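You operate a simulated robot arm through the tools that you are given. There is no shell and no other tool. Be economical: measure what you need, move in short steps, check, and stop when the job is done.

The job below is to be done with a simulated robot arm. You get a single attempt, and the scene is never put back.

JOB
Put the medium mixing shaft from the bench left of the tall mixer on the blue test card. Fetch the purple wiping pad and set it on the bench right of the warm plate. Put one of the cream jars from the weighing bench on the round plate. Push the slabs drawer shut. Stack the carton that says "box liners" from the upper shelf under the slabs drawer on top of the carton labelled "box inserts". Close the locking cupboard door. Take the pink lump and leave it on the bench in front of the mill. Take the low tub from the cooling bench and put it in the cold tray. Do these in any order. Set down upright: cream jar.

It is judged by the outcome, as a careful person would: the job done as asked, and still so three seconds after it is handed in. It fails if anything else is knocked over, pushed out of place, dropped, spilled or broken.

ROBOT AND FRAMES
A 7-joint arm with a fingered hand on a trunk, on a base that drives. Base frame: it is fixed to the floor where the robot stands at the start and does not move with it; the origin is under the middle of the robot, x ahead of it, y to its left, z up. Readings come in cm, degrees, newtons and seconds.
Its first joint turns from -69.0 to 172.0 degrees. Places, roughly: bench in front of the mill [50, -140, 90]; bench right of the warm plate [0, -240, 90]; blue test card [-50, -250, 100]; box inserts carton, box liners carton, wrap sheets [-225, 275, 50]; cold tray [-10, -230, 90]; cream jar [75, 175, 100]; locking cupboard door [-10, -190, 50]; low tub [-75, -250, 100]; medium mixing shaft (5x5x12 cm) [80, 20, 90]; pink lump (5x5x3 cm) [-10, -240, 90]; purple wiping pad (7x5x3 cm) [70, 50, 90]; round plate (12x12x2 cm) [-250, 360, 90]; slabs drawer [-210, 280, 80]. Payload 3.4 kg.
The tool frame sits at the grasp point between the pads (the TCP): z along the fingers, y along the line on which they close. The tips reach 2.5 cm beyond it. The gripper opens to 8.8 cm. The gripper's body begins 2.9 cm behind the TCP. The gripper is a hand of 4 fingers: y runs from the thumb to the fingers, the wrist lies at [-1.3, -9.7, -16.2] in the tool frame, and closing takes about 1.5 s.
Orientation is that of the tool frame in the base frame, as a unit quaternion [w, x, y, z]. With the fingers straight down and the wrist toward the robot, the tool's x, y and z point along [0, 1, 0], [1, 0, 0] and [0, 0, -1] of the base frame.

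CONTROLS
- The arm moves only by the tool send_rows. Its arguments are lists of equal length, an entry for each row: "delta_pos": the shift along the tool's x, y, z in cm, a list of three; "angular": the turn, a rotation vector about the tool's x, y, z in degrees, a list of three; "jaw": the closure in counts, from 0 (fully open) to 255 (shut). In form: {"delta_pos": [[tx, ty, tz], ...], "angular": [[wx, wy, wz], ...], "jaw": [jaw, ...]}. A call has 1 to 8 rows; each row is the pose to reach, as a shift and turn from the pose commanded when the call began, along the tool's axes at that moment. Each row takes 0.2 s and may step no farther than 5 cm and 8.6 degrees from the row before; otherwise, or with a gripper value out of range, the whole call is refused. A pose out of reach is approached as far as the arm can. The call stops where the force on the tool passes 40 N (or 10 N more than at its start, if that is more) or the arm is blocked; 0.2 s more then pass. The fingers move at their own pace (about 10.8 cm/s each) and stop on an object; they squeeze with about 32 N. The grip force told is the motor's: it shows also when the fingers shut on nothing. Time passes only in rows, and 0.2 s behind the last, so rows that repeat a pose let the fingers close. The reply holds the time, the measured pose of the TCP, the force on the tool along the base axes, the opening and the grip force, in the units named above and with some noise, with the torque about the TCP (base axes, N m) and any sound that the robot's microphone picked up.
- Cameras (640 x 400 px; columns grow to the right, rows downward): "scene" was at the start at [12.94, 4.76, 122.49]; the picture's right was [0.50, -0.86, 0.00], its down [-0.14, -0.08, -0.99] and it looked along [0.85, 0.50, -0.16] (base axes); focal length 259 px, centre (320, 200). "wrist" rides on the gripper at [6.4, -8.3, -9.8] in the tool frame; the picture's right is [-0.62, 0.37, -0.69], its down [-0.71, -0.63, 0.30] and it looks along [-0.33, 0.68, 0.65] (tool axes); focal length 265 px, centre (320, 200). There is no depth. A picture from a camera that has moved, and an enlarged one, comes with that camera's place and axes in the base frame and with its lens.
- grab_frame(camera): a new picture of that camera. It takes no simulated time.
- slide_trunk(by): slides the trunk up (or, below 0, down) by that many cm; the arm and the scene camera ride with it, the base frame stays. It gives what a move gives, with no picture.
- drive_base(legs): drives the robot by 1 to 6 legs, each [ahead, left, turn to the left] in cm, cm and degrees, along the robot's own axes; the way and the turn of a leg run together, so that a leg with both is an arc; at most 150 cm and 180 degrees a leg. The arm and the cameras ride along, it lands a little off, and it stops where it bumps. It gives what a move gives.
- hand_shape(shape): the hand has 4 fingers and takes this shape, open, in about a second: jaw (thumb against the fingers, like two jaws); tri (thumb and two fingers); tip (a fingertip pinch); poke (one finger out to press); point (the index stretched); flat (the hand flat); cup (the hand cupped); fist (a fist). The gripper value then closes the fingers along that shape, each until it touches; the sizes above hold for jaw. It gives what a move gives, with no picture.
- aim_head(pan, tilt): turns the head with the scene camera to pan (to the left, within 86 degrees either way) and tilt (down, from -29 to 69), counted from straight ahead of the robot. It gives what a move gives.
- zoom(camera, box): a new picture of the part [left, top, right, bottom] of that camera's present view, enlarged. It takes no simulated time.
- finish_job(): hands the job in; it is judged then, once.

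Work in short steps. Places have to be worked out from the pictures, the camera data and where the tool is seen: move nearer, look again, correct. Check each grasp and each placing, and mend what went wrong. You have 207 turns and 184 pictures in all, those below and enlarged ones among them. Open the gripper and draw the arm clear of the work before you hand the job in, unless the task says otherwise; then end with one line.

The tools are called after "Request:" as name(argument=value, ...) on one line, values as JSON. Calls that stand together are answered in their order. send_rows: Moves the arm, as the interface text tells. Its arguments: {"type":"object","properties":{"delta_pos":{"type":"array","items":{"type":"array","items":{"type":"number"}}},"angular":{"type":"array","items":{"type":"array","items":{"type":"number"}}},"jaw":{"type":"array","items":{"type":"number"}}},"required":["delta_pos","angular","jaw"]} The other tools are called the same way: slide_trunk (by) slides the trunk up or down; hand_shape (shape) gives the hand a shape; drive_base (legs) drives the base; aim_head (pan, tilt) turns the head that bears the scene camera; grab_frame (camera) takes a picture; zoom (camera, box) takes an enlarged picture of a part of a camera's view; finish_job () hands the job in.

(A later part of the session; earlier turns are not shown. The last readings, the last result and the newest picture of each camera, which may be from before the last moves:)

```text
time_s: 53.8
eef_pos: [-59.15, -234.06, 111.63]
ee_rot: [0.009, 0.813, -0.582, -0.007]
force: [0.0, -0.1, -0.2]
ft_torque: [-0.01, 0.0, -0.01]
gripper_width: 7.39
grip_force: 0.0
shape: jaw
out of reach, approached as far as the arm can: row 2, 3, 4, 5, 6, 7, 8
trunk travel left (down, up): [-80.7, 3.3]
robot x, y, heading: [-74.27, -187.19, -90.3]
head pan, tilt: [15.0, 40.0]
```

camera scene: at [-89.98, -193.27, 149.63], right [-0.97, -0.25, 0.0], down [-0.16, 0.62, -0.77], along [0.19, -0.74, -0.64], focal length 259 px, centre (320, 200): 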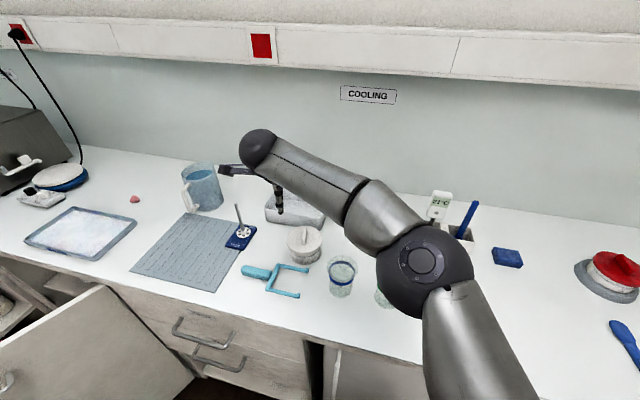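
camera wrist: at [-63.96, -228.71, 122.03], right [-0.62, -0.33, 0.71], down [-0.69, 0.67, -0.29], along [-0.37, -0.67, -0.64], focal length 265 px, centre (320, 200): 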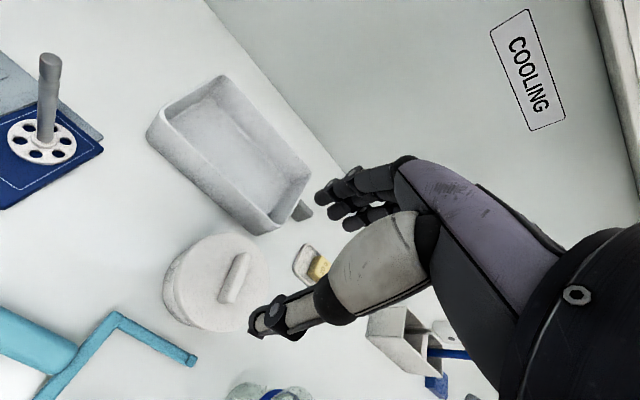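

Rotation worked; the hand is at (-59, -234). I move it over the tub (-73.9, -238.7) at this height.

Request:
send_rows(delta_pos=[[0, 4, 0], [-0.1, 8, 0], [-0.2, 12, 0], [-0.35, 15.5, 0], [-0.35, 15.5, 2]], angular=[[0, 0, 1], [0, 0, 3], [0, 0, 5], [0, 0, 5], [0, 0, 5]], jaw=[70, 70, 70, 70, 70])

Request:
grab_frame(camera="wrist")

Request:
grab_frame(camera="scene")

```text
time_s: 55.0
eef_pos: [-74.01, -239.21, 109.7]
ee_rot: [0.009, 0.787, -0.617, -0.007]
force: [0.5, -0.1, 0.0]
ft_torque: [0.0, 0.04, -0.05]
gripper_width: 6.4
grip_force: 0.1
shape: jaw
trunk travel left (down, up): [-80.7, 3.3]
robot x, y, heading: [-74.27, -187.22, -90.4]
head pan, tilt: [15.0, 40.0]
```

```text
146 pictures are left
camera wrist: at [-64.14, -243.34, 119.2], right [-0.49, 0.52, 0.7], down [0.43, 0.84, -0.32], along [-0.76, 0.15, -0.64], focal length 265 px, centre (320, 200)
```

wrist: 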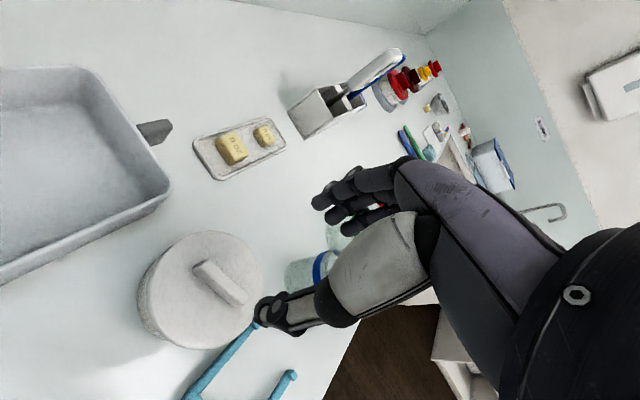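

```text
145 pictures are left
camera scene: at [-72.0, -200.53, 149.61], right [-0.97, -0.25, 0.0], down [-0.16, 0.62, -0.77], along [0.19, -0.74, -0.64], focal length 259 px, centre (320, 200)
```

scene: 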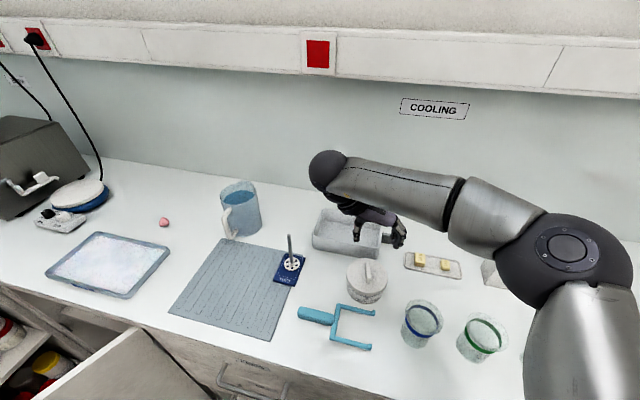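

The bar centre is at about (-74.2, -238.4, z≈96–97). I descend so the tips straddle the bar.

Request:
send_rows(delta_pos=[[-0.6, 0.1, 3], [-0.6, 0.1, 6], [-0.6, 0.1, 9], [-0.6, 0.1, 10.8]], angular=[[0, 0, 0], [0, 0, 0], [0, 0, 0], [0, 0, 0]], jaw=[90, 90, 90, 90])

Request:
zoom(camera="wrist", box=[140, 160, 440, 380])

Request:
zoom(camera="scene", box=[310, 180, 450, 320])

```text
time_s: 56.0
eef_pos: [-74.6, -238.4, 98.94]
ee_rot: [0.008, 0.787, -0.617, -0.006]
force: [-0.8, -0.6, -0.5]
ft_torque: [0.02, -0.03, -0.01]
gripper_width: 5.74
grip_force: 0.0
shape: jaw
trunk travel left (down, up): [-80.7, 3.3]
robot x, y, heading: [-74.27, -186.93, -90.3]
head pan, tilt: [15.0, 40.0]
```

```text
1.82 times, centred on (290, 270) of wrist
camera zoom: at [-64.79, -242.67, 108.51], right [-0.49, 0.52, 0.7], down [0.43, 0.84, -0.32], along [-0.75, 0.15, -0.64], focal length 483 px, centre (374, 73)
```

zoom: 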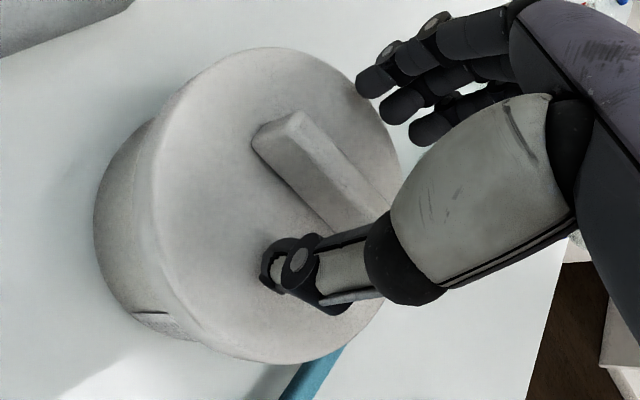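

```text
2.86 times, centred on (380, 250) of scene
camera zoom: at [-72.12, -200.49, 149.62], right [-0.97, -0.25, 0.0], down [-0.16, 0.62, -0.77], along [0.19, -0.74, -0.64], focal length 739 px, centre (149, 57)
```

zoom: 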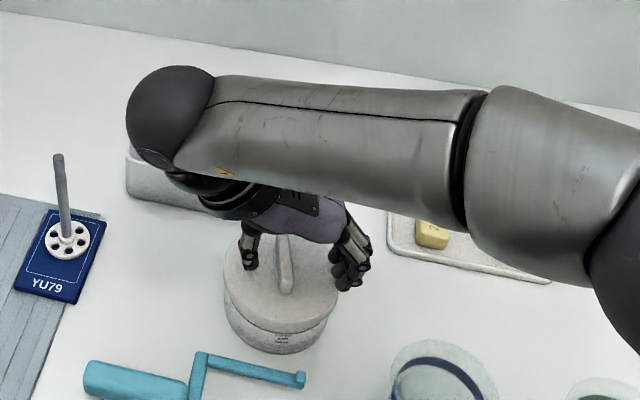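

The bar is between thumb and fingers. I lower a touch and close.

Request:
send_rows(delta_pos=[[0.5, 0, 0.5], [0.5, 0, 0.5], [0.5, 0, 0.5], [0.5, 0, 0.5], [0.5, 0, 0.5], [0.5, 0, 0.5], [0.5, 0, 0.5]], angular=[[0, 0, 0], [0, 0, 0], [0, 0, 0], [0, 0, 0], [0, 0, 0], [0, 0, 0], [0, 0, 0]], jaw=[120, 160, 200, 255, 255, 255, 255])

Request:
zoom(camera="wrist", box=[140, 160, 440, 380])

```text
time_s: 57.6
eef_pos: [-74.51, -238.73, 98.53]
ee_rot: [0.008, 0.788, -0.616, -0.006]
force: [-2.6, 1.0, 5.0]
ft_torque: [0.03, -0.03, 0.08]
gripper_width: 0.92
grip_force: 32.1
shape: jaw
trunk travel left (down, up): [-80.7, 3.3]
robot x, y, heading: [-74.39, -187.36, -90.3]
head pan, tilt: [15.0, 40.0]
```

```text
1.82 times, centred on (290, 270) of wrist
camera zoom: at [-64.72, -243.02, 108.06], right [-0.49, 0.52, 0.7], down [0.43, 0.84, -0.32], along [-0.75, 0.15, -0.64], focal length 483 px, centre (374, 73)
```

zoom: 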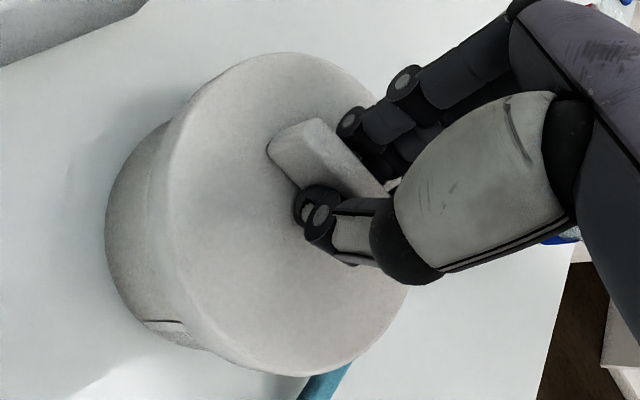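

The bar is held (0.92 cm). I lift 3 cm and check that the whole tub comes.

Request:
send_rows(delta_pos=[[0, 0, -0.7], [0, 0, -1.5], [0, 0, -3], [0, 0, -3]], angular=[[0, 0, 0], [0, 0, 0], [0, 0, 0], [0, 0, 0]], jaw=[255, 255, 255, 255])

Request:
zoom(camera="scene", box=[290, 180, 450, 320])

Request:
grab_frame(camera="wrist")

```text
time_s: 58.6
eef_pos: [-74.29, -238.95, 101.73]
ee_rot: [0.007, 0.788, -0.616, -0.007]
force: [0.0, 0.3, 0.6]
ft_torque: [0.04, 0.02, 0.0]
gripper_width: 0.92
grip_force: 31.8
shape: jaw
trunk travel left (down, up): [-80.7, 3.3]
robot x, y, heading: [-74.16, -187.14, -90.5]
head pan, tilt: [15.0, 40.0]
heard: snap
```

```text
2.86 times, centred on (370, 250) of scene
camera zoom: at [-72.12, -200.49, 149.62], right [-0.97, -0.25, 0.0], down [-0.16, 0.62, -0.77], along [0.19, -0.74, -0.64], focal length 739 px, centre (177, 57)
```

zoom: 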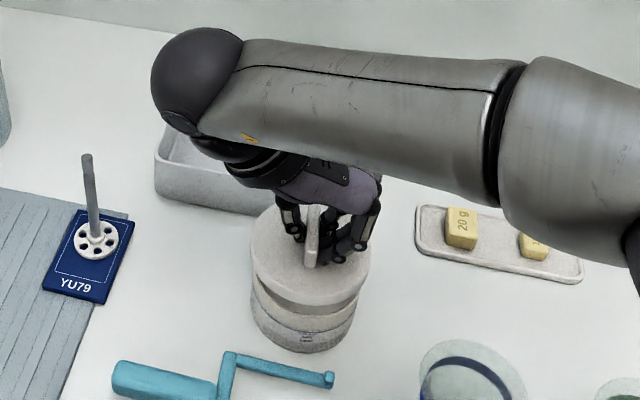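

```text
140 pictures are left
camera wrist: at [-64.47, -243.1, 111.26], right [-0.49, 0.52, 0.7], down [0.43, 0.84, -0.32], along [-0.75, 0.15, -0.64], focal length 265 px, centre (320, 200)
```

wrist: 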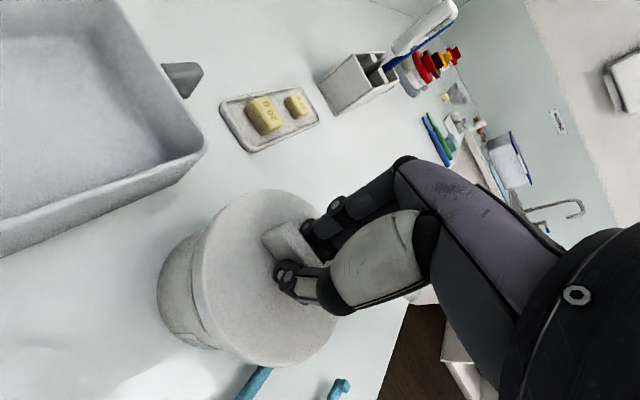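

The lid snapped off – the bar lifts only the lid. I lower it straight back onto the tub and press it on.

Request:
send_rows(delta_pos=[[0, 0, 1.5], [0, 0, 2.7], [0, 0, 3.1], [0, 0, 3.4], [0, 0, 3.7]], angular=[[0, 0, 0], [0, 0, 0], [0, 0, 0], [0, 0, 0], [0, 0, 0]], jaw=[255, 255, 255, 255, 255])

Request:
zoom(camera="scene", box=[310, 200, 430, 320])

Request:
zoom(camera="wrist", box=[140, 160, 440, 380])

```text
time_s: 59.7
eef_pos: [-74.32, -239.05, 98.91]
ee_rot: [0.014, 0.786, -0.618, -0.001]
force: [0.0, 4.7, 16.5]
ft_torque: [0.23, -0.13, 0.04]
gripper_width: 0.89
grip_force: 31.9
shape: jaw
trunk travel left (down, up): [-80.7, 3.3]
robot x, y, heading: [-74.17, -187.29, -90.5]
head pan, tilt: [15.0, 40.0]
stopped in row 5: the force on the tool passed its limit (the readings are from after the stop); the commanded pose is now the measured one
```

```text
3.33 times, centred on (370, 260) of scene
camera zoom: at [-72.15, -200.07, 149.66], right [-0.97, -0.25, 0.0], down [-0.16, 0.62, -0.77], along [0.19, -0.74, -0.64], focal length 862 px, centre (153, 0)
```

zoom: 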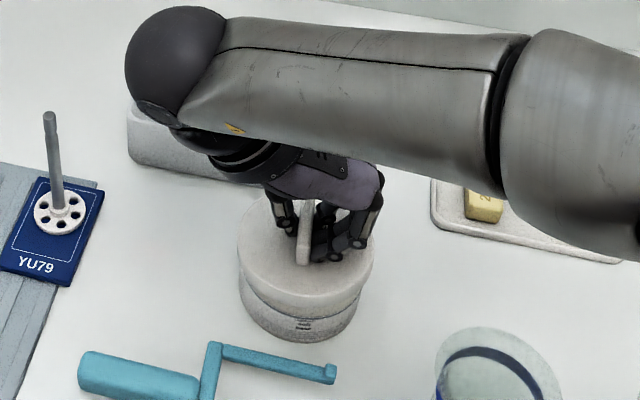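

```text
1.82 times, centred on (290, 270) of wrist
camera zoom: at [-64.53, -243.04, 108.52], right [-0.49, 0.53, 0.69], down [0.44, 0.84, -0.33], along [-0.75, 0.14, -0.64], focal length 483 px, centre (374, 73)
```

zoom: 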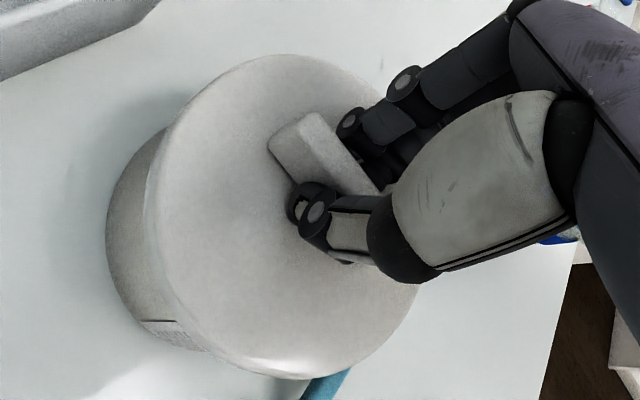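

The lid sits about 0.4 cm high, perhaps tilted. I release, rise and look at it.

Request:
send_rows(delta_pos=[[0, 0, 0], [0, 0, 0], [0, 0, 0], [0, 0, -2], [0, 0, -5], [0, 0, -9], [0, -4, -12], [0, -8, -14]], angular=[[0, 0, 0], [0, 0, 0], [0, 0, 0], [0, 0, 0], [0, 0, 0], [0, 0, 0], [0, 0, 0], [0, 0, 0]], jaw=[150, 80, 60, 60, 60, 60, 60, 60])

Request:
zoom(camera="scene", box=[310, 200, 430, 320])

Request:
grab_frame(camera="wrist")

```text
time_s: 61.5
eef_pos: [-66.02, -237.0, 112.55]
ee_rot: [0.012, 0.786, -0.618, -0.004]
force: [-0.3, 0.2, 0.1]
ft_torque: [0.02, -0.01, 0.02]
gripper_width: 6.72
grip_force: 0.0
shape: jaw
trunk travel left (down, up): [-80.7, 3.3]
robot x, y, heading: [-73.94, -187.31, -90.4]
head pan, tilt: [15.0, 40.0]
```

```text
3.33 times, centred on (370, 260) of scene
camera zoom: at [-71.94, -200.41, 149.62], right [-0.97, -0.25, 0.0], down [-0.16, 0.62, -0.77], along [0.19, -0.74, -0.64], focal length 862 px, centre (153, 0)
```

zoom: 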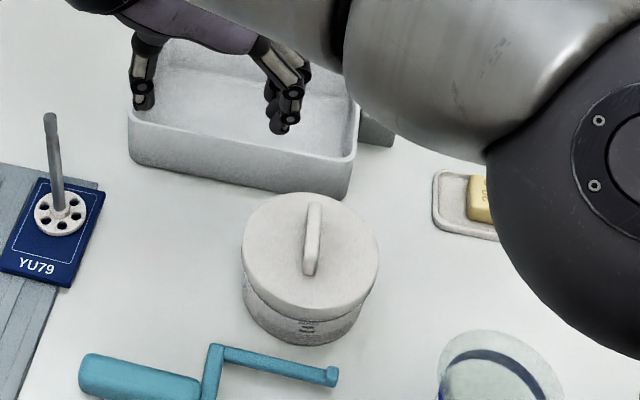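

```text
136 pictures are left
camera wrist: at [-56.15, -241.08, 122.05], right [-0.49, 0.53, 0.7], down [0.44, 0.84, -0.33], along [-0.76, 0.14, -0.64], focal length 265 px, centre (320, 200)
```

wrist: 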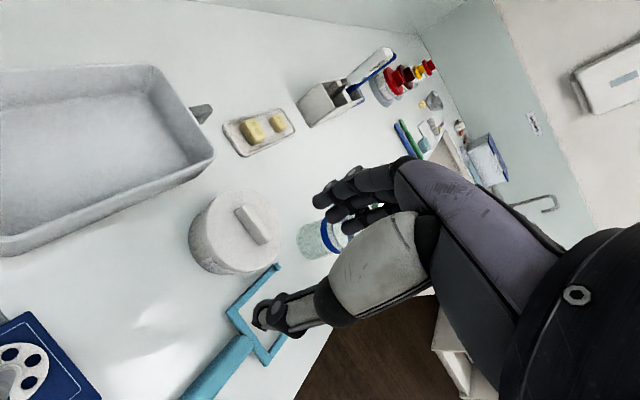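

I zoom to check whether the lid is seated.

Request:
zoom(camera="scene", box=[335, 250, 385, 300])

```text
8.00 times, centred on (360, 275) of scene
camera zoom: at [-71.94, -200.41, 149.62], right [-0.97, -0.25, 0.0], down [-0.16, 0.62, -0.77], along [0.19, -0.74, -0.64], focal length 2070 px, centre (0, -400)
```

zoom: 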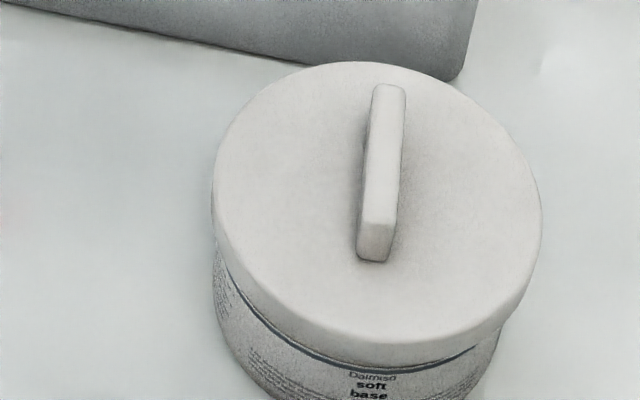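

The right rim may be slightly raised. I close the fingers and press down on the middle of the lid's bar.

Request:
send_rows(delta_pos=[[-0.3, 4, 0], [-0.7, 8.2, 3], [-0.7, 8.2, 7], [-0.7, 8.2, 10], [-0.7, 8.2, 12], [-0.7, 8.2, 13], [-0.7, 8.2, 13.6], [-0.7, 8.2, 14.2]], angular=[[0, 0, 0], [0, 0, 0], [0, 0, 0], [0, 0, 0], [0, 0, 0], [0, 0, 0], [0, 0, 0], [0, 0, 0]], jaw=[255, 255, 255, 255, 255, 255, 255, 255])

Request:
zoom(camera="scene", box=[335, 240, 395, 300])

```text
refused: row 2 steps farther than a row can; nothing moved
```

```text
6.67 times, centred on (365, 270) of scene
camera zoom: at [-71.94, -200.41, 149.62], right [-0.97, -0.25, 0.0], down [-0.16, 0.62, -0.77], along [0.19, -0.74, -0.64], focal length 1725 px, centre (20, -267)
```

zoom: 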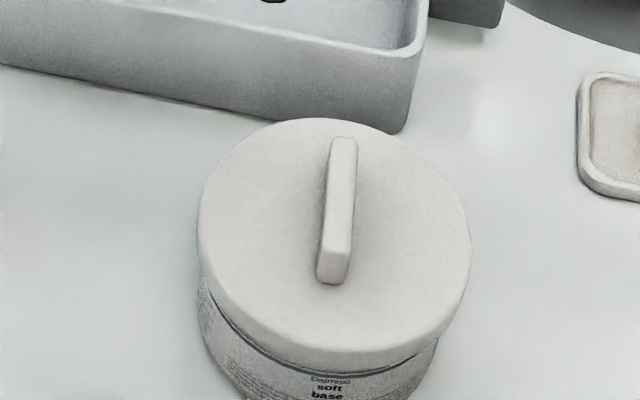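

One step was too long; I repeat with smaller steps.

Request:
send_rows(delta_pos=[[-0.3, 4, 0], [-0.7, 8.2, 0], [-0.7, 8.2, 4.5], [-0.7, 8.2, 9], [-0.7, 8.2, 11.5], [-0.7, 8.2, 12.7], [-0.7, 8.2, 13.4], [-0.7, 8.2, 14.2]], angular=[[0, 0, 0], [0, 0, 0], [0, 0, 0], [0, 0, 0], [0, 0, 0], [0, 0, 0], [0, 0, 0], [0, 0, 0]], jaw=[255, 255, 255, 255, 255, 255, 255, 255])

Request:
zoom(camera="scene", box=[320, 220, 420, 320])

```text
time_s: 63.2
eef_pos: [-75.3, -238.56, 99.68]
ee_rot: [0.023, 0.783, -0.622, 0.001]
force: [-9.2, 3.3, 24.8]
ft_torque: [0.27, -0.16, 0.08]
gripper_width: 0.03
grip_force: 32.1
shape: jaw
trunk travel left (down, up): [-80.7, 3.3]
robot x, y, heading: [-74.04, -186.86, -90.4]
head pan, tilt: [15.0, 40.0]
heard: snap
stopped in row 8: the force on the tool passed its limit (the readings are from after the stop); the commanded pose is now the measured one
```

```text
4.00 times, centred on (370, 270) of scene
camera zoom: at [-72.25, -199.87, 149.7], right [-0.97, -0.25, 0.0], down [-0.16, 0.62, -0.77], along [0.19, -0.74, -0.64], focal length 1035 px, centre (120, -80)
```

zoom: 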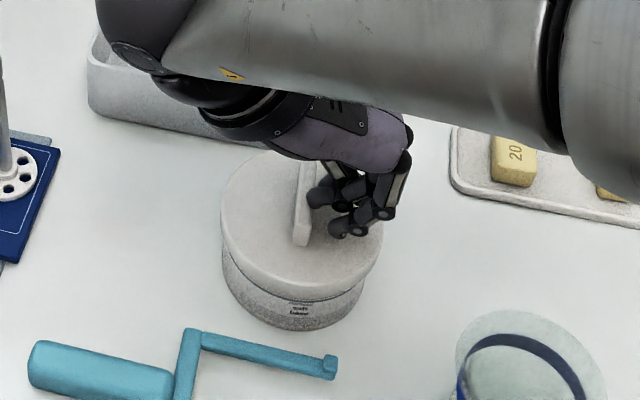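

The lid snapped back on. I rise, and try which hand shape opens widest for gripping the body.

Request:
send_rows(delta_pos=[[0, 0, -2], [0, 0, -5], [0, 0, -9], [0, 0, -13]], angular=[[0, 0, 0], [0, 0, 0], [0, 0, 0], [0, 0, 0]], jaw=[255, 200, 100, 0])

Request:
hand_shape(shape="cup")

Request:
grab_frame(camera="wrist")

Request:
hand_shape(shape="tri")

Request:
grab_frame(camera="wrist")

Request:
hand_shape(shape="jaw")

Request:
grab_frame(camera="wrist")

```text
time_s: 64.2
eef_pos: [-74.78, -238.61, 112.18]
ee_rot: [0.018, 0.785, -0.619, -0.003]
force: [-0.8, 0.3, 0.1]
ft_torque: [-0.01, 0.0, 0.0]
gripper_width: 8.77
grip_force: 0.2
shape: jaw
trunk travel left (down, up): [-80.7, 3.3]
robot x, y, heading: [-74.2, -187.23, -90.8]
head pan, tilt: [15.0, 40.0]
```

```text
time_s: 65.1
eef_pos: [-74.83, -238.66, 111.99]
ee_rot: [0.019, 0.784, -0.62, -0.003]
force: [0.3, 0.7, 0.0]
ft_torque: [0.02, -0.02, -0.01]
gripper_width: 5.95
grip_force: 0.0
shape: cup
trunk travel left (down, up): [-80.7, 3.3]
robot x, y, heading: [-74.38, -187.39, -90.6]
head pan, tilt: [15.0, 40.0]
```

```text
132 pictures are left
camera wrist: at [-64.99, -242.8, 121.6], right [-0.48, 0.54, 0.69], down [0.44, 0.83, -0.34], along [-0.76, 0.14, -0.64], focal length 265 px, centre (320, 200)
```

wrist: 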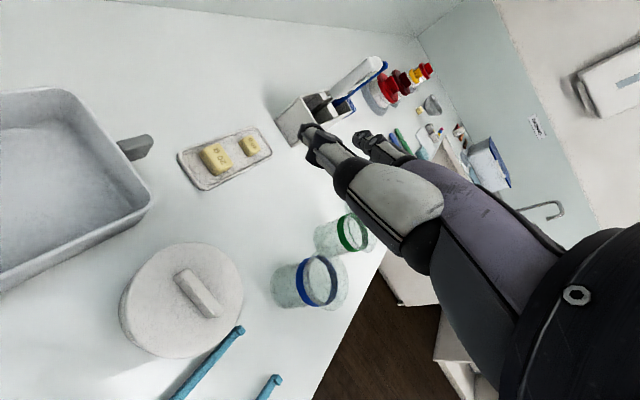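

```text
time_s: 66.0
eef_pos: [-74.82, -238.62, 112.13]
ee_rot: [0.019, 0.785, -0.62, -0.003]
force: [-0.2, -0.2, 0.1]
ft_torque: [-0.01, 0.01, -0.02]
gripper_width: 8.78
grip_force: 0.0
shape: tri
trunk travel left (down, up): [-80.7, 3.3]
robot x, y, heading: [-74.29, -186.93, -90.8]
head pan, tilt: [15.0, 40.0]
```

```text
131 pictures are left
camera wrist: at [-64.99, -242.81, 121.6], right [-0.48, 0.54, 0.69], down [0.44, 0.83, -0.34], along [-0.76, 0.14, -0.64], focal length 265 px, centre (320, 200)
```

wrist: 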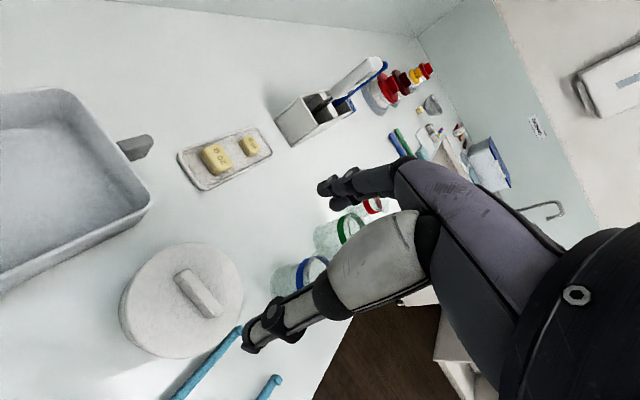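

```text
time_s: 66.9
eef_pos: [-74.85, -238.58, 112.04]
ee_rot: [0.018, 0.785, -0.619, -0.003]
force: [-0.1, 0.5, 0.0]
ft_torque: [0.0, -0.02, -0.01]
gripper_width: 8.75
grip_force: 0.0
shape: jaw
trunk travel left (down, up): [-80.7, 3.3]
robot x, y, heading: [-73.88, -187.14, -90.4]
head pan, tilt: [15.0, 40.0]
```

```text
130 pictures are left
camera wrist: at [-64.99, -242.8, 121.6], right [-0.48, 0.54, 0.69], down [0.44, 0.83, -0.34], along [-0.76, 0.14, -0.64], focal length 265 px, centre (320, 200)
```

wrist: 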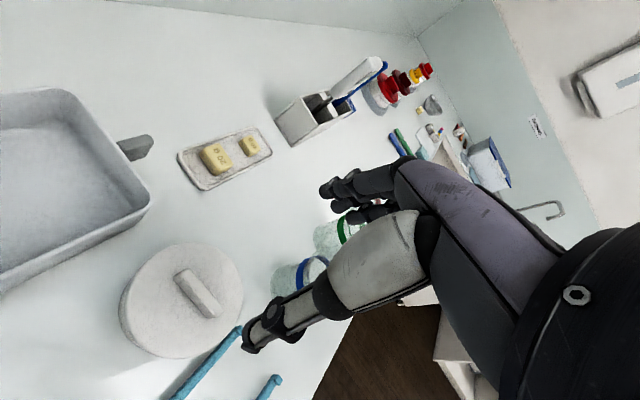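

Only 8.8 cm opening is available and the body measures about 9 cm, so the bar is the only handle. I try again, centred on the bar, for a very gentle lift.

Request:
send_rows(delta_pos=[[0.5, -0.4, 2], [1.1, -0.9, 5], [1.1, -0.9, 9], [1.1, -0.9, 12], [1.1, -0.9, 13.2]], angular=[[0, 0, 0], [0, 0, 0], [0, 0, 0], [0, 0, 0], [0, 0, 0]], jaw=[90, 90, 90, 90, 90])

Request:
send_rows(delta_pos=[[0, 0, 0.2], [0, 0, 0.2], [0, 0, 0.2], [0, 0, 0.2], [0, 0, 0.2], [0, 0, 0.2], [0, 0, 0]], angular=[[0, 0, 0], [0, 0, 0], [0, 0, 0], [0, 0, 0], [0, 0, 0], [0, 0, 0], [0, 0, 0]], jaw=[120, 160, 200, 255, 255, 255, 255])

Request:
send_rows(delta_pos=[[0, 0, -0.1], [0, 0, -0.2], [0, 0, -0.3], [0, 0, -0.4], [0, 0, -0.5], [0, 0, -0.6], [0, 0, -0.7], [0, 0, -0.8]], angular=[[0, 0, 0], [0, 0, 0], [0, 0, 0], [0, 0, 0], [0, 0, 0], [0, 0, 0], [0, 0, 0], [0, 0, 0]], jaw=[255, 255, 255, 255, 255, 255, 255, 255])

Request:
zoom(camera="scene", box=[320, 220, 420, 320])

```text
time_s: 68.1
eef_pos: [-74.06, -239.59, 98.96]
ee_rot: [0.018, 0.784, -0.62, -0.001]
force: [0.1, -0.1, -0.1]
ft_torque: [0.04, 0.01, 0.02]
gripper_width: 5.75
grip_force: 0.0
shape: jaw
trunk travel left (down, up): [-80.7, 3.3]
robot x, y, heading: [-74.29, -187.16, -90.9]
head pan, tilt: [15.0, 40.0]
```

```text
time_s: 69.7
eef_pos: [-73.94, -239.63, 98.94]
ee_rot: [0.018, 0.785, -0.62, -0.001]
force: [-0.6, 1.0, -0.7]
ft_torque: [0.0, -0.01, 0.03]
gripper_width: 0.43
grip_force: 31.7
shape: jaw
trunk travel left (down, up): [-80.7, 3.3]
robot x, y, heading: [-74.23, -186.94, -90.4]
head pan, tilt: [15.0, 40.0]
heard: snap
```

```text
time_s: 71.5
eef_pos: [-73.88, -239.61, 99.82]
ee_rot: [0.017, 0.785, -0.619, -0.002]
force: [0.2, 0.0, -0.3]
ft_torque: [0.02, 0.01, -0.01]
gripper_width: 0.41
grip_force: 31.9
shape: jaw
trunk travel left (down, up): [-80.7, 3.3]
robot x, y, heading: [-74.24, -187.57, -90.5]
head pan, tilt: [15.0, 40.0]
```

```text
4.00 times, centred on (370, 270) of scene
camera zoom: at [-72.15, -200.48, 149.62], right [-0.97, -0.25, 0.0], down [-0.16, 0.62, -0.77], along [0.19, -0.74, -0.64], focal length 1035 px, centre (120, -80)
```

zoom: 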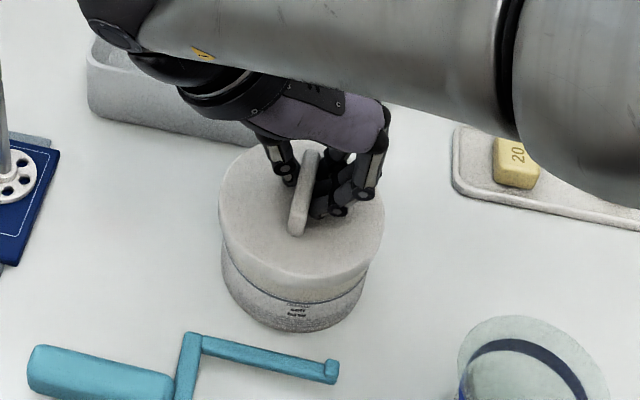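

The latch gave again just from closing; the lid comes alone. I lift the lid to look into the tub.

Request:
send_rows(delta_pos=[[0, 0, -2], [0, 0, -5], [0, 0, -9], [0, -4, -9], [0, -8, -9]], angular=[[0, 0, 0], [0, 0, 0], [0, 0, 0], [0, 0, 0], [0, 0, 0]], jaw=[255, 255, 255, 255, 255])

Request:
zoom(camera="scene", box=[300, 200, 420, 320])

Request:
grab_frame(camera="wrist")

```text
time_s: 72.7
eef_pos: [-65.7, -237.75, 108.3]
ee_rot: [0.018, 0.784, -0.62, -0.002]
force: [0.4, 0.7, -0.2]
ft_torque: [-0.02, 0.02, 0.0]
gripper_width: 0.45
grip_force: 31.7
shape: jaw
trunk travel left (down, up): [-80.7, 3.3]
robot x, y, heading: [-74.1, -187.64, -90.6]
head pan, tilt: [15.0, 40.0]
```

```text
3.33 times, centred on (360, 260) of scene
camera zoom: at [-71.97, -200.43, 149.63], right [-0.97, -0.25, 0.0], down [-0.16, 0.62, -0.77], along [0.19, -0.74, -0.64], focal length 862 px, centre (187, 0)
```

zoom: 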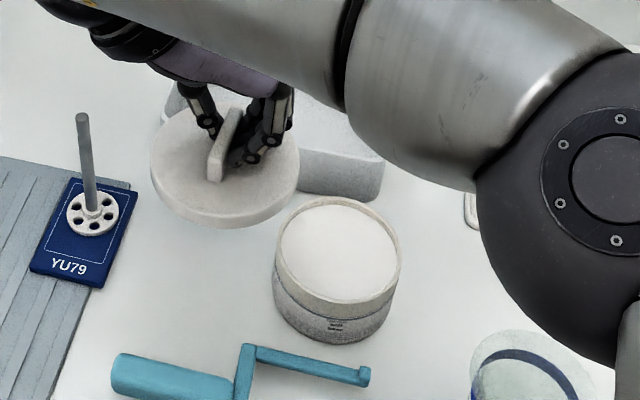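

```text
127 pictures are left
camera wrist: at [-55.8, -241.89, 117.89], right [-0.48, 0.54, 0.69], down [0.44, 0.83, -0.34], along [-0.76, 0.14, -0.64], focal length 265 px, centre (320, 200)
```

wrist: 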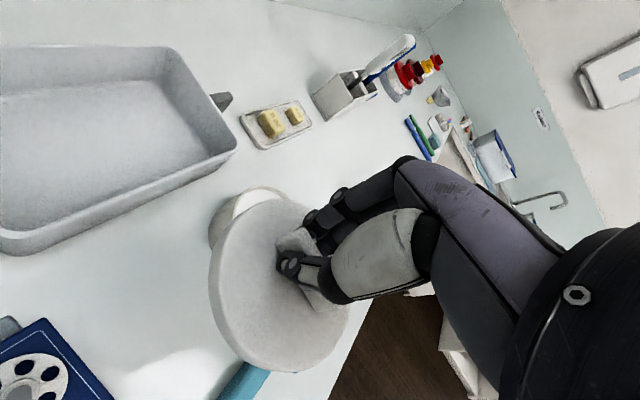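

The tub is full of soft base and its body is ~9 cm. I bring the lid back down exactly the way it came and reseat it, then retry with a well-centred grip and a slow lift.

Request:
send_rows(delta_pos=[[0, 4, 0], [0, 8, 0], [0, 8, 4.5], [0, 8, 8], [0, 8, 9], [0, 8, 9.5], [0, 8, 10], [0, 8, 10.4]], angular=[[0, 0, 0], [0, 0, 0], [0, 0, 0], [0, 0, 0], [0, 0, 0], [0, 0, 0], [0, 0, 0], [0, 0, 0]], jaw=[255, 255, 255, 255, 255, 255, 255, 255])

Request:
zoom(camera="scene", box=[320, 220, 420, 320])

```text
time_s: 74.7
eef_pos: [-74.03, -239.82, 98.92]
ee_rot: [0.025, 0.783, -0.621, 0.003]
force: [0.8, 2.8, 17.0]
ft_torque: [0.16, -0.03, 0.1]
gripper_width: 0.47
grip_force: 31.9
shape: jaw
trunk travel left (down, up): [-80.7, 3.3]
robot x, y, heading: [-74.46, -187.01, -90.5]
head pan, tilt: [15.0, 40.0]
stopped in row 8: the force on the tool passed its limit (the readings are from after the stop); the commanded pose is now the measured one
```

```text
4.00 times, centred on (370, 270) of scene
camera zoom: at [-72.15, -200.14, 149.64], right [-0.97, -0.25, 0.0], down [-0.16, 0.62, -0.77], along [0.19, -0.74, -0.64], focal length 1035 px, centre (120, -80)
```

zoom: 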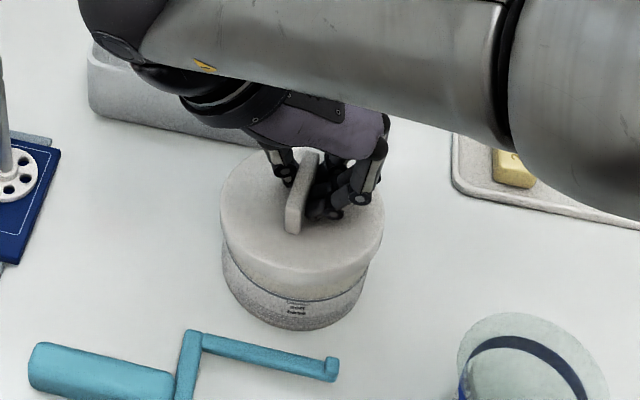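

No latch sound yet. I open, rise, close the fingers and press on the bar again.

Request:
send_rows(delta_pos=[[0, 0, 0], [0, 0, 0], [0, 0, -2], [0, 0, -4.5], [-0.6, 0.9, -4.5], [-0.6, 0.9, -4.5], [-0.6, 0.9, -4.5], [-0.6, 0.9, -4.5]], angular=[[0, 0, 0], [0, 0, 0], [0, 0, 0], [0, 0, 0], [0, 0, 0], [0, 0, 0], [0, 0, 0], [0, 0, 0]], jaw=[150, 80, 80, 80, 255, 255, 255, 255])

Request:
send_rows(delta_pos=[[0, 0, 0], [0, 0, 2], [0, 0, 2.8], [0, 0, 3.4], [0, 0, 3.9], [0, 0, 4.4], [0, 0, 4.9]], angular=[[0, 0, 0], [0, 0, 0], [0, 0, 0], [0, 0, 0], [0, 0, 0], [0, 0, 0], [0, 0, 0]], jaw=[255, 255, 255, 255, 255, 255, 255])

Request:
zoom(camera="scene", box=[320, 220, 420, 320])

```text
time_s: 76.5
eef_pos: [-74.98, -239.49, 103.41]
ee_rot: [0.023, 0.784, -0.62, 0.002]
force: [0.1, -0.6, 0.0]
ft_torque: [-0.01, 0.02, -0.01]
gripper_width: 0.0
grip_force: 31.9
shape: jaw
trunk travel left (down, up): [-80.7, 3.3]
robot x, y, heading: [-74.28, -187.56, -90.9]
head pan, tilt: [15.0, 40.0]
heard: snap
```

```text
time_s: 78.1
eef_pos: [-75.15, -239.55, 98.51]
ee_rot: [0.025, 0.783, -0.621, 0.003]
force: [-3.0, 0.4, 12.7]
ft_torque: [0.04, 0.08, 0.07]
gripper_width: 0.01
grip_force: 31.9
shape: jaw
trunk travel left (down, up): [-80.7, 3.3]
robot x, y, heading: [-74.19, -187.1, -90.8]
head pan, tilt: [15.0, 40.0]
```

```text
4.00 times, centred on (370, 270) of scene
camera zoom: at [-72.27, -200.28, 149.67], right [-0.97, -0.25, 0.0], down [-0.16, 0.62, -0.77], along [0.19, -0.74, -0.64], focal length 1035 px, centre (120, -80)
```

zoom: 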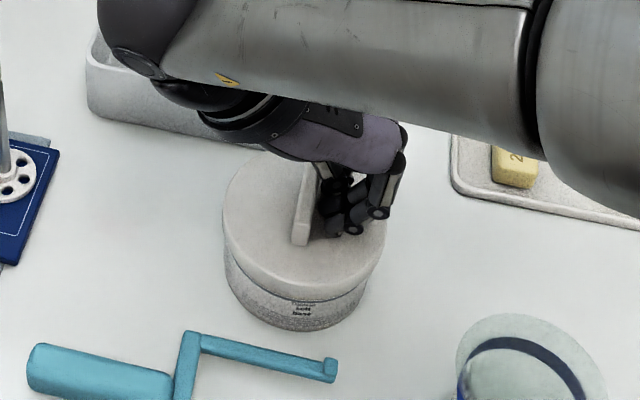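

The latch snapped home on release. I grip the bar again, lower this time (tips on the lid), then lift very slowly.

Request:
send_rows(delta_pos=[[0, 0, -3], [0, 0, -5], [0, 0, -5], [0, 0, -5], [-0.3, -0.9, -5], [-0.3, -0.9, -3], [-0.3, -0.9, -1], [-0.3, -0.9, -0.1]], angular=[[0, 0, 0], [0, 0, 0], [0, 0, 0], [0, 0, 0], [0, 0, 0], [0, 0, 0], [0, 0, 0], [0, 0, 0]], jaw=[255, 160, 90, 90, 90, 90, 90, 90])

Request:
send_rows(delta_pos=[[0, 0, 0.2], [0, 0, 0.2], [0, 0, 0.2], [0, 0, 0.2], [0, 0, 0.2], [0, 0, 0.2], [0, 0, 0.2], [0, 0, 0.1]], angular=[[0, 0, 0], [0, 0, 0], [0, 0, 0], [0, 0, 0], [0, 0, 0], [0, 0, 0], [0, 0, 0], [0, 0, 0]], jaw=[110, 130, 150, 170, 190, 210, 230, 255])

Request:
send_rows(delta_pos=[[0, 0, 0], [0, 0, -0.1], [0, 0, -0.2], [0, 0, -0.3], [0, 0, -0.4]], angular=[[0, 0, 0], [0, 0, 0], [0, 0, 0], [0, 0, 0], [0, 0, 0]], jaw=[255, 255, 255, 255, 255])

Request:
send_rows(delta_pos=[[0, 0, -0.1], [0, 0, -0.2], [0, 0, -0.3], [0, 0, -0.4], [0, 0, -0.5]], angular=[[0, 0, 0], [0, 0, 0], [0, 0, 0], [0, 0, 0], [0, 0, 0]], jaw=[255, 255, 255, 255, 255])

Request:
zoom(camera="scene", box=[320, 220, 420, 320])

```text
time_s: 79.9
eef_pos: [-74.36, -239.41, 98.94]
ee_rot: [0.026, 0.782, -0.622, 0.003]
force: [-0.2, -0.2, -0.7]
ft_torque: [0.02, 0.0, -0.02]
gripper_width: 5.64
grip_force: 0.0
shape: jaw
trunk travel left (down, up): [-80.7, 3.3]
robot x, y, heading: [-73.93, -187.37, -90.5]
head pan, tilt: [15.0, 40.0]
stopped in row 8: the force on the tool passed its limit (the readings are from after the stop); the commanded pose is now the measured one
```

```text
time_s: 81.7
eef_pos: [-74.31, -239.38, 99.23]
ee_rot: [0.028, 0.782, -0.623, 0.004]
force: [-0.2, 0.0, 0.2]
ft_torque: [0.05, -0.02, 0.01]
gripper_width: 0.0
grip_force: 27.7
shape: jaw
trunk travel left (down, up): [-80.7, 3.3]
robot x, y, heading: [-74.21, -187.37, -90.5]
head pan, tilt: [15.0, 40.0]
```

```text
time_s: 82.9
eef_pos: [-74.28, -239.4, 99.46]
ee_rot: [0.028, 0.782, -0.623, 0.004]
force: [0.2, 0.9, -0.5]
ft_torque: [0.01, 0.03, 0.03]
gripper_width: 0.0
grip_force: 31.7
shape: jaw
trunk travel left (down, up): [-80.7, 3.3]
robot x, y, heading: [-74.19, -187.25, -90.6]
head pan, tilt: [15.0, 40.0]
```

```text
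time_s: 84.1
eef_pos: [-74.32, -239.33, 99.97]
ee_rot: [0.029, 0.782, -0.622, 0.005]
force: [-0.6, 0.0, -0.2]
ft_torque: [-0.01, 0.0, 0.01]
gripper_width: 0.01
grip_force: 32.3
shape: jaw
trunk travel left (down, up): [-80.7, 3.3]
robot x, y, heading: [-74.23, -187.27, -90.8]
head pan, tilt: [15.0, 40.0]
```

```text
4.00 times, centred on (370, 270) of scene
camera zoom: at [-72.18, -200.49, 149.62], right [-0.97, -0.25, 0.0], down [-0.16, 0.62, -0.77], along [0.19, -0.74, -0.64], focal length 1035 px, centre (120, -80)
```

zoom: 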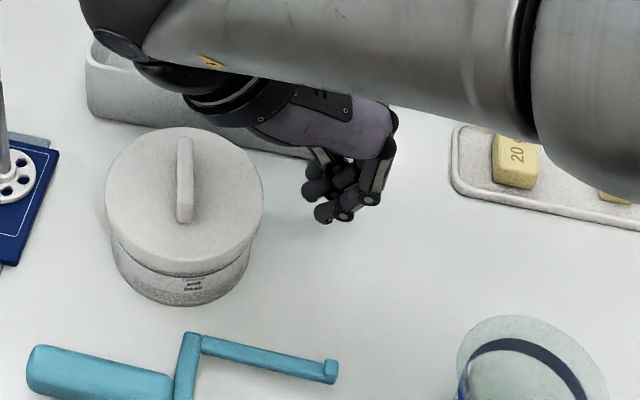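

The thumb had come down on the bar and slid the tub to about (-66.5, -238.4); it is upright. I rise, open fully, and re-centre over the bar.

Request:
send_rows(delta_pos=[[0, 0, -4], [0, 0, -8], [0.5, -3, -9], [1, -6, -9], [1.4, -7.8, -9]], angular=[[0, 0, 0], [0, 0, 0], [0, 0, 0], [0, 0, 0], [0, 0, 0]], jaw=[255, 180, 60, 0, 0])

Request:
grab_frame(camera="wrist")

```text
time_s: 85.3
eef_pos: [-66.05, -238.45, 108.91]
ee_rot: [0.028, 0.782, -0.622, 0.004]
force: [-0.2, -0.9, -0.4]
ft_torque: [-0.01, 0.01, 0.0]
gripper_width: 8.77
grip_force: 0.1
shape: jaw
trunk travel left (down, up): [-80.7, 3.3]
robot x, y, heading: [-74.27, -187.45, -90.5]
head pan, tilt: [15.0, 40.0]
```

```text
123 pictures are left
camera wrist: at [-56.22, -242.41, 118.41], right [-0.48, 0.56, 0.68], down [0.44, 0.82, -0.36], along [-0.76, 0.13, -0.64], focal length 265 px, centre (320, 200)
```

wrist: 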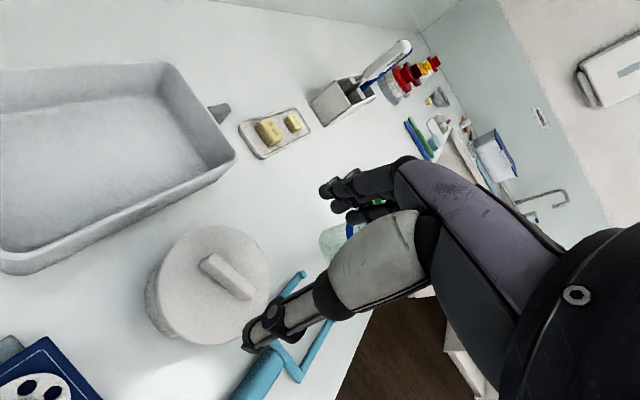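

I descend with the hand fully open over the bar and close on it.

Request:
send_rows(delta_pos=[[0.2, 0.2, 4], [0.4, 0.4, 8], [0.4, 0.4, 9.8], [0.4, 0.4, 10.4], [0.4, 0.4, 10.4]], angular=[[0, 0, 0], [0, 0, 0], [0, 0, 0], [0, 0, 0], [0, 0, 0]], jaw=[0, 0, 0, 0, 0])

Request:
send_rows(delta_pos=[[0, 0, 0], [0, 0, 0], [0, 0, 0], [0, 0, 0], [0, 0, 0], [0, 0, 0], [0, 0, 0], [0, 0, 0]], angular=[[0, 0, 0], [0, 0, 0], [0, 0, 0], [0, 0, 0], [0, 0, 0], [0, 0, 0], [0, 0, 0], [0, 0, 0]], jaw=[40, 80, 120, 160, 200, 255, 255, 255])

Request:
zoom(camera="scene", box=[300, 210, 420, 320])

```text
time_s: 86.5
eef_pos: [-66.7, -239.41, 98.33]
ee_rot: [0.028, 0.782, -0.622, 0.004]
force: [-0.1, -0.2, 1.1]
ft_torque: [0.01, -0.06, 0.0]
gripper_width: 8.81
grip_force: 0.1
shape: jaw
trunk travel left (down, up): [-80.7, 3.3]
robot x, y, heading: [-74.35, -187.75, -90.5]
head pan, tilt: [15.0, 40.0]
```

```text
time_s: 88.3
eef_pos: [-67.05, -239.14, 98.49]
ee_rot: [0.028, 0.782, -0.623, 0.005]
force: [-5.2, 0.3, 12.2]
ft_torque: [0.03, 0.11, 0.08]
gripper_width: 0.98
grip_force: 32.2
shape: jaw
trunk travel left (down, up): [-80.7, 3.3]
robot x, y, heading: [-73.66, -187.29, -90.5]
head pan, tilt: [15.0, 40.0]
```

```text
3.64 times, centred on (360, 265) of scene
camera zoom: at [-72.36, -200.25, 149.65], right [-0.97, -0.25, 0.0], down [-0.16, 0.62, -0.77], along [0.19, -0.74, -0.64], focal length 941 px, centre (174, -36)
```

zoom: 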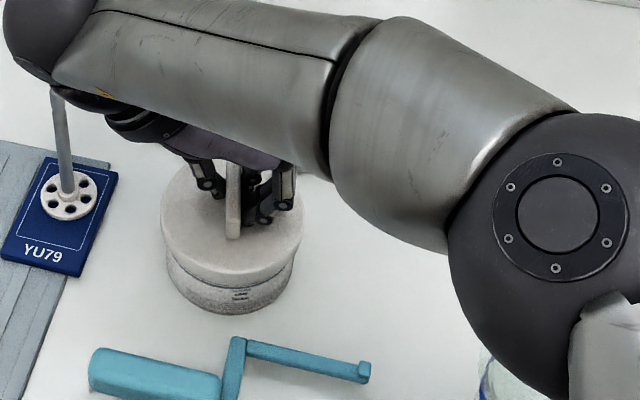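

A good grip (0.98). I lift very slowly in small calls and watch for the latch.

Request:
send_rows(delta_pos=[[0, 0, -0.1], [0, 0, -0.2], [0, 0, -0.3], [0, 0, -0.4], [0, 0, -0.5]], angular=[[0, 0, 0], [0, 0, 0], [0, 0, 0], [0, 0, 0], [0, 0, 0]], jaw=[255, 255, 255, 255, 255])

Request:
send_rows(delta_pos=[[0, 0, -0.1], [0, 0, -0.2], [0, 0, -0.3], [0, 0, -0.4], [0, 0, -0.5]], angular=[[0, 0, 0], [0, 0, 0], [0, 0, 0], [0, 0, 0], [0, 0, 0]], jaw=[255, 255, 255, 255, 255])

Request:
send_rows(delta_pos=[[0, 0, -0.1], [0, 0, -0.2], [0, 0, -0.3], [0, 0, -0.4], [0, 0, -0.5]], angular=[[0, 0, 0], [0, 0, 0], [0, 0, 0], [0, 0, 0], [0, 0, 0]], jaw=[255, 255, 255, 255, 255])

Request:
zoom(camera="scene", box=[300, 210, 420, 320])

```text
time_s: 89.5
eef_pos: [-66.7, -239.5, 98.78]
ee_rot: [0.029, 0.782, -0.622, 0.004]
force: [-0.9, 0.5, -0.4]
ft_torque: [0.0, 0.01, 0.03]
gripper_width: 0.91
grip_force: 32.1
shape: jaw
trunk travel left (down, up): [-80.7, 3.3]
robot x, y, heading: [-74.15, -187.42, -90.6]
head pan, tilt: [15.0, 40.0]
heard: snap
```

```text
time_s: 90.7
eef_pos: [-66.53, -239.61, 99.24]
ee_rot: [0.028, 0.781, -0.624, 0.005]
force: [0.2, 0.8, -0.4]
ft_torque: [-0.01, 0.01, -0.04]
gripper_width: 0.89
grip_force: 31.8
shape: jaw
trunk travel left (down, up): [-80.7, 3.3]
robot x, y, heading: [-74.05, -187.18, -90.6]
head pan, tilt: [15.0, 40.0]
```

```text
time_s: 91.9
eef_pos: [-66.81, -239.52, 99.96]
ee_rot: [0.029, 0.782, -0.623, 0.005]
force: [-0.8, -0.5, 0.1]
ft_torque: [-0.01, -0.01, -0.02]
gripper_width: 0.9
grip_force: 32.2
shape: jaw
trunk travel left (down, up): [-80.7, 3.3]
robot x, y, heading: [-74.24, -187.51, -90.7]
head pan, tilt: [15.0, 40.0]
```

```text
3.64 times, centred on (360, 265) of scene
camera zoom: at [-72.17, -200.49, 149.62], right [-0.97, -0.25, 0.0], down [-0.16, 0.62, -0.77], along [0.19, -0.74, -0.64], focal length 941 px, centre (174, -36)
```

zoom: 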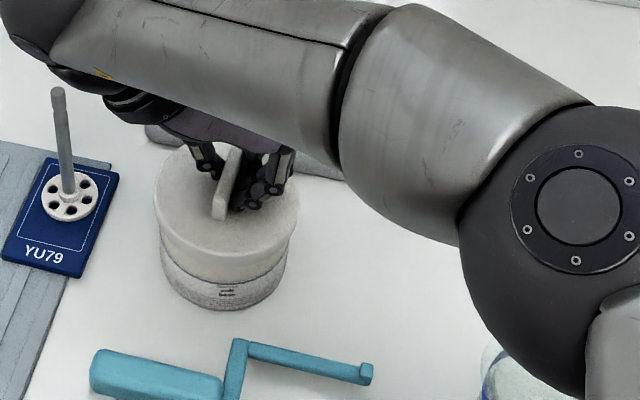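

The latch won't carry the tub, so I set the lid aside on the free bench at (-78, -238), then will grip the open tub by its body.

Request:
send_rows(delta_pos=[[0, 0, -3], [0, 0, -6], [-1, 3.5, -6], [-2.2, 7, -6], [-3.3, 10.8, -6], [-3.3, 10.8, -2], [-3.3, 10.8, 2], [-3.3, 10.8, 4]], angular=[[0, 0, 0], [0, 0, 0], [0, 0, 0], [0, 0, 0], [0, 0, 0], [0, 0, 0], [0, 0, 0], [0, 0, 0]], jaw=[255, 255, 255, 255, 255, 255, 255, 255])

Request:
send_rows(delta_pos=[[0, 0, 0.5], [0, 0, 1.0], [0, 0, 1.5], [0, 0, 2.0], [0, 0, 2.5]], angular=[[0, 0, 0], [0, 0, 0], [0, 0, 0], [0, 0, 0], [0, 0, 0]], jaw=[255, 255, 255, 255, 255])

Request:
grab_frame(camera="scene")

```text
time_s: 93.7
eef_pos: [-78.07, -238.87, 96.17]
ee_rot: [0.028, 0.782, -0.623, 0.004]
force: [-0.4, -0.5, -0.3]
ft_torque: [-0.01, 0.01, 0.0]
gripper_width: 0.9
grip_force: 32.0
shape: jaw
trunk travel left (down, up): [-80.7, 3.3]
robot x, y, heading: [-73.85, -187.43, -90.3]
head pan, tilt: [15.0, 40.0]
```

```text
time_s: 94.9
eef_pos: [-78.12, -238.97, 93.8]
ee_rot: [0.029, 0.782, -0.622, 0.006]
force: [0.4, -0.9, 6.2]
ft_torque: [-0.06, -0.01, 0.04]
gripper_width: 0.91
grip_force: 31.8
shape: jaw
trunk travel left (down, up): [-80.7, 3.3]
robot x, y, heading: [-74.41, -187.23, -90.6]
head pan, tilt: [15.0, 40.0]
```

```text
120 pictures are left
camera scene: at [-72.15, -200.35, 149.65], right [-0.97, -0.25, 0.0], down [-0.16, 0.62, -0.77], along [0.19, -0.74, -0.64], focal length 259 px, centre (320, 200)
```

scene: 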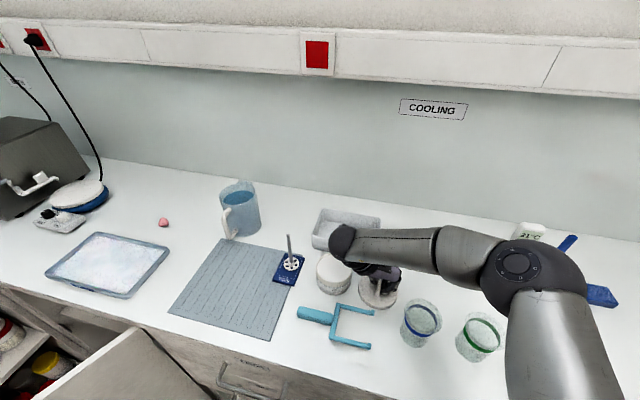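

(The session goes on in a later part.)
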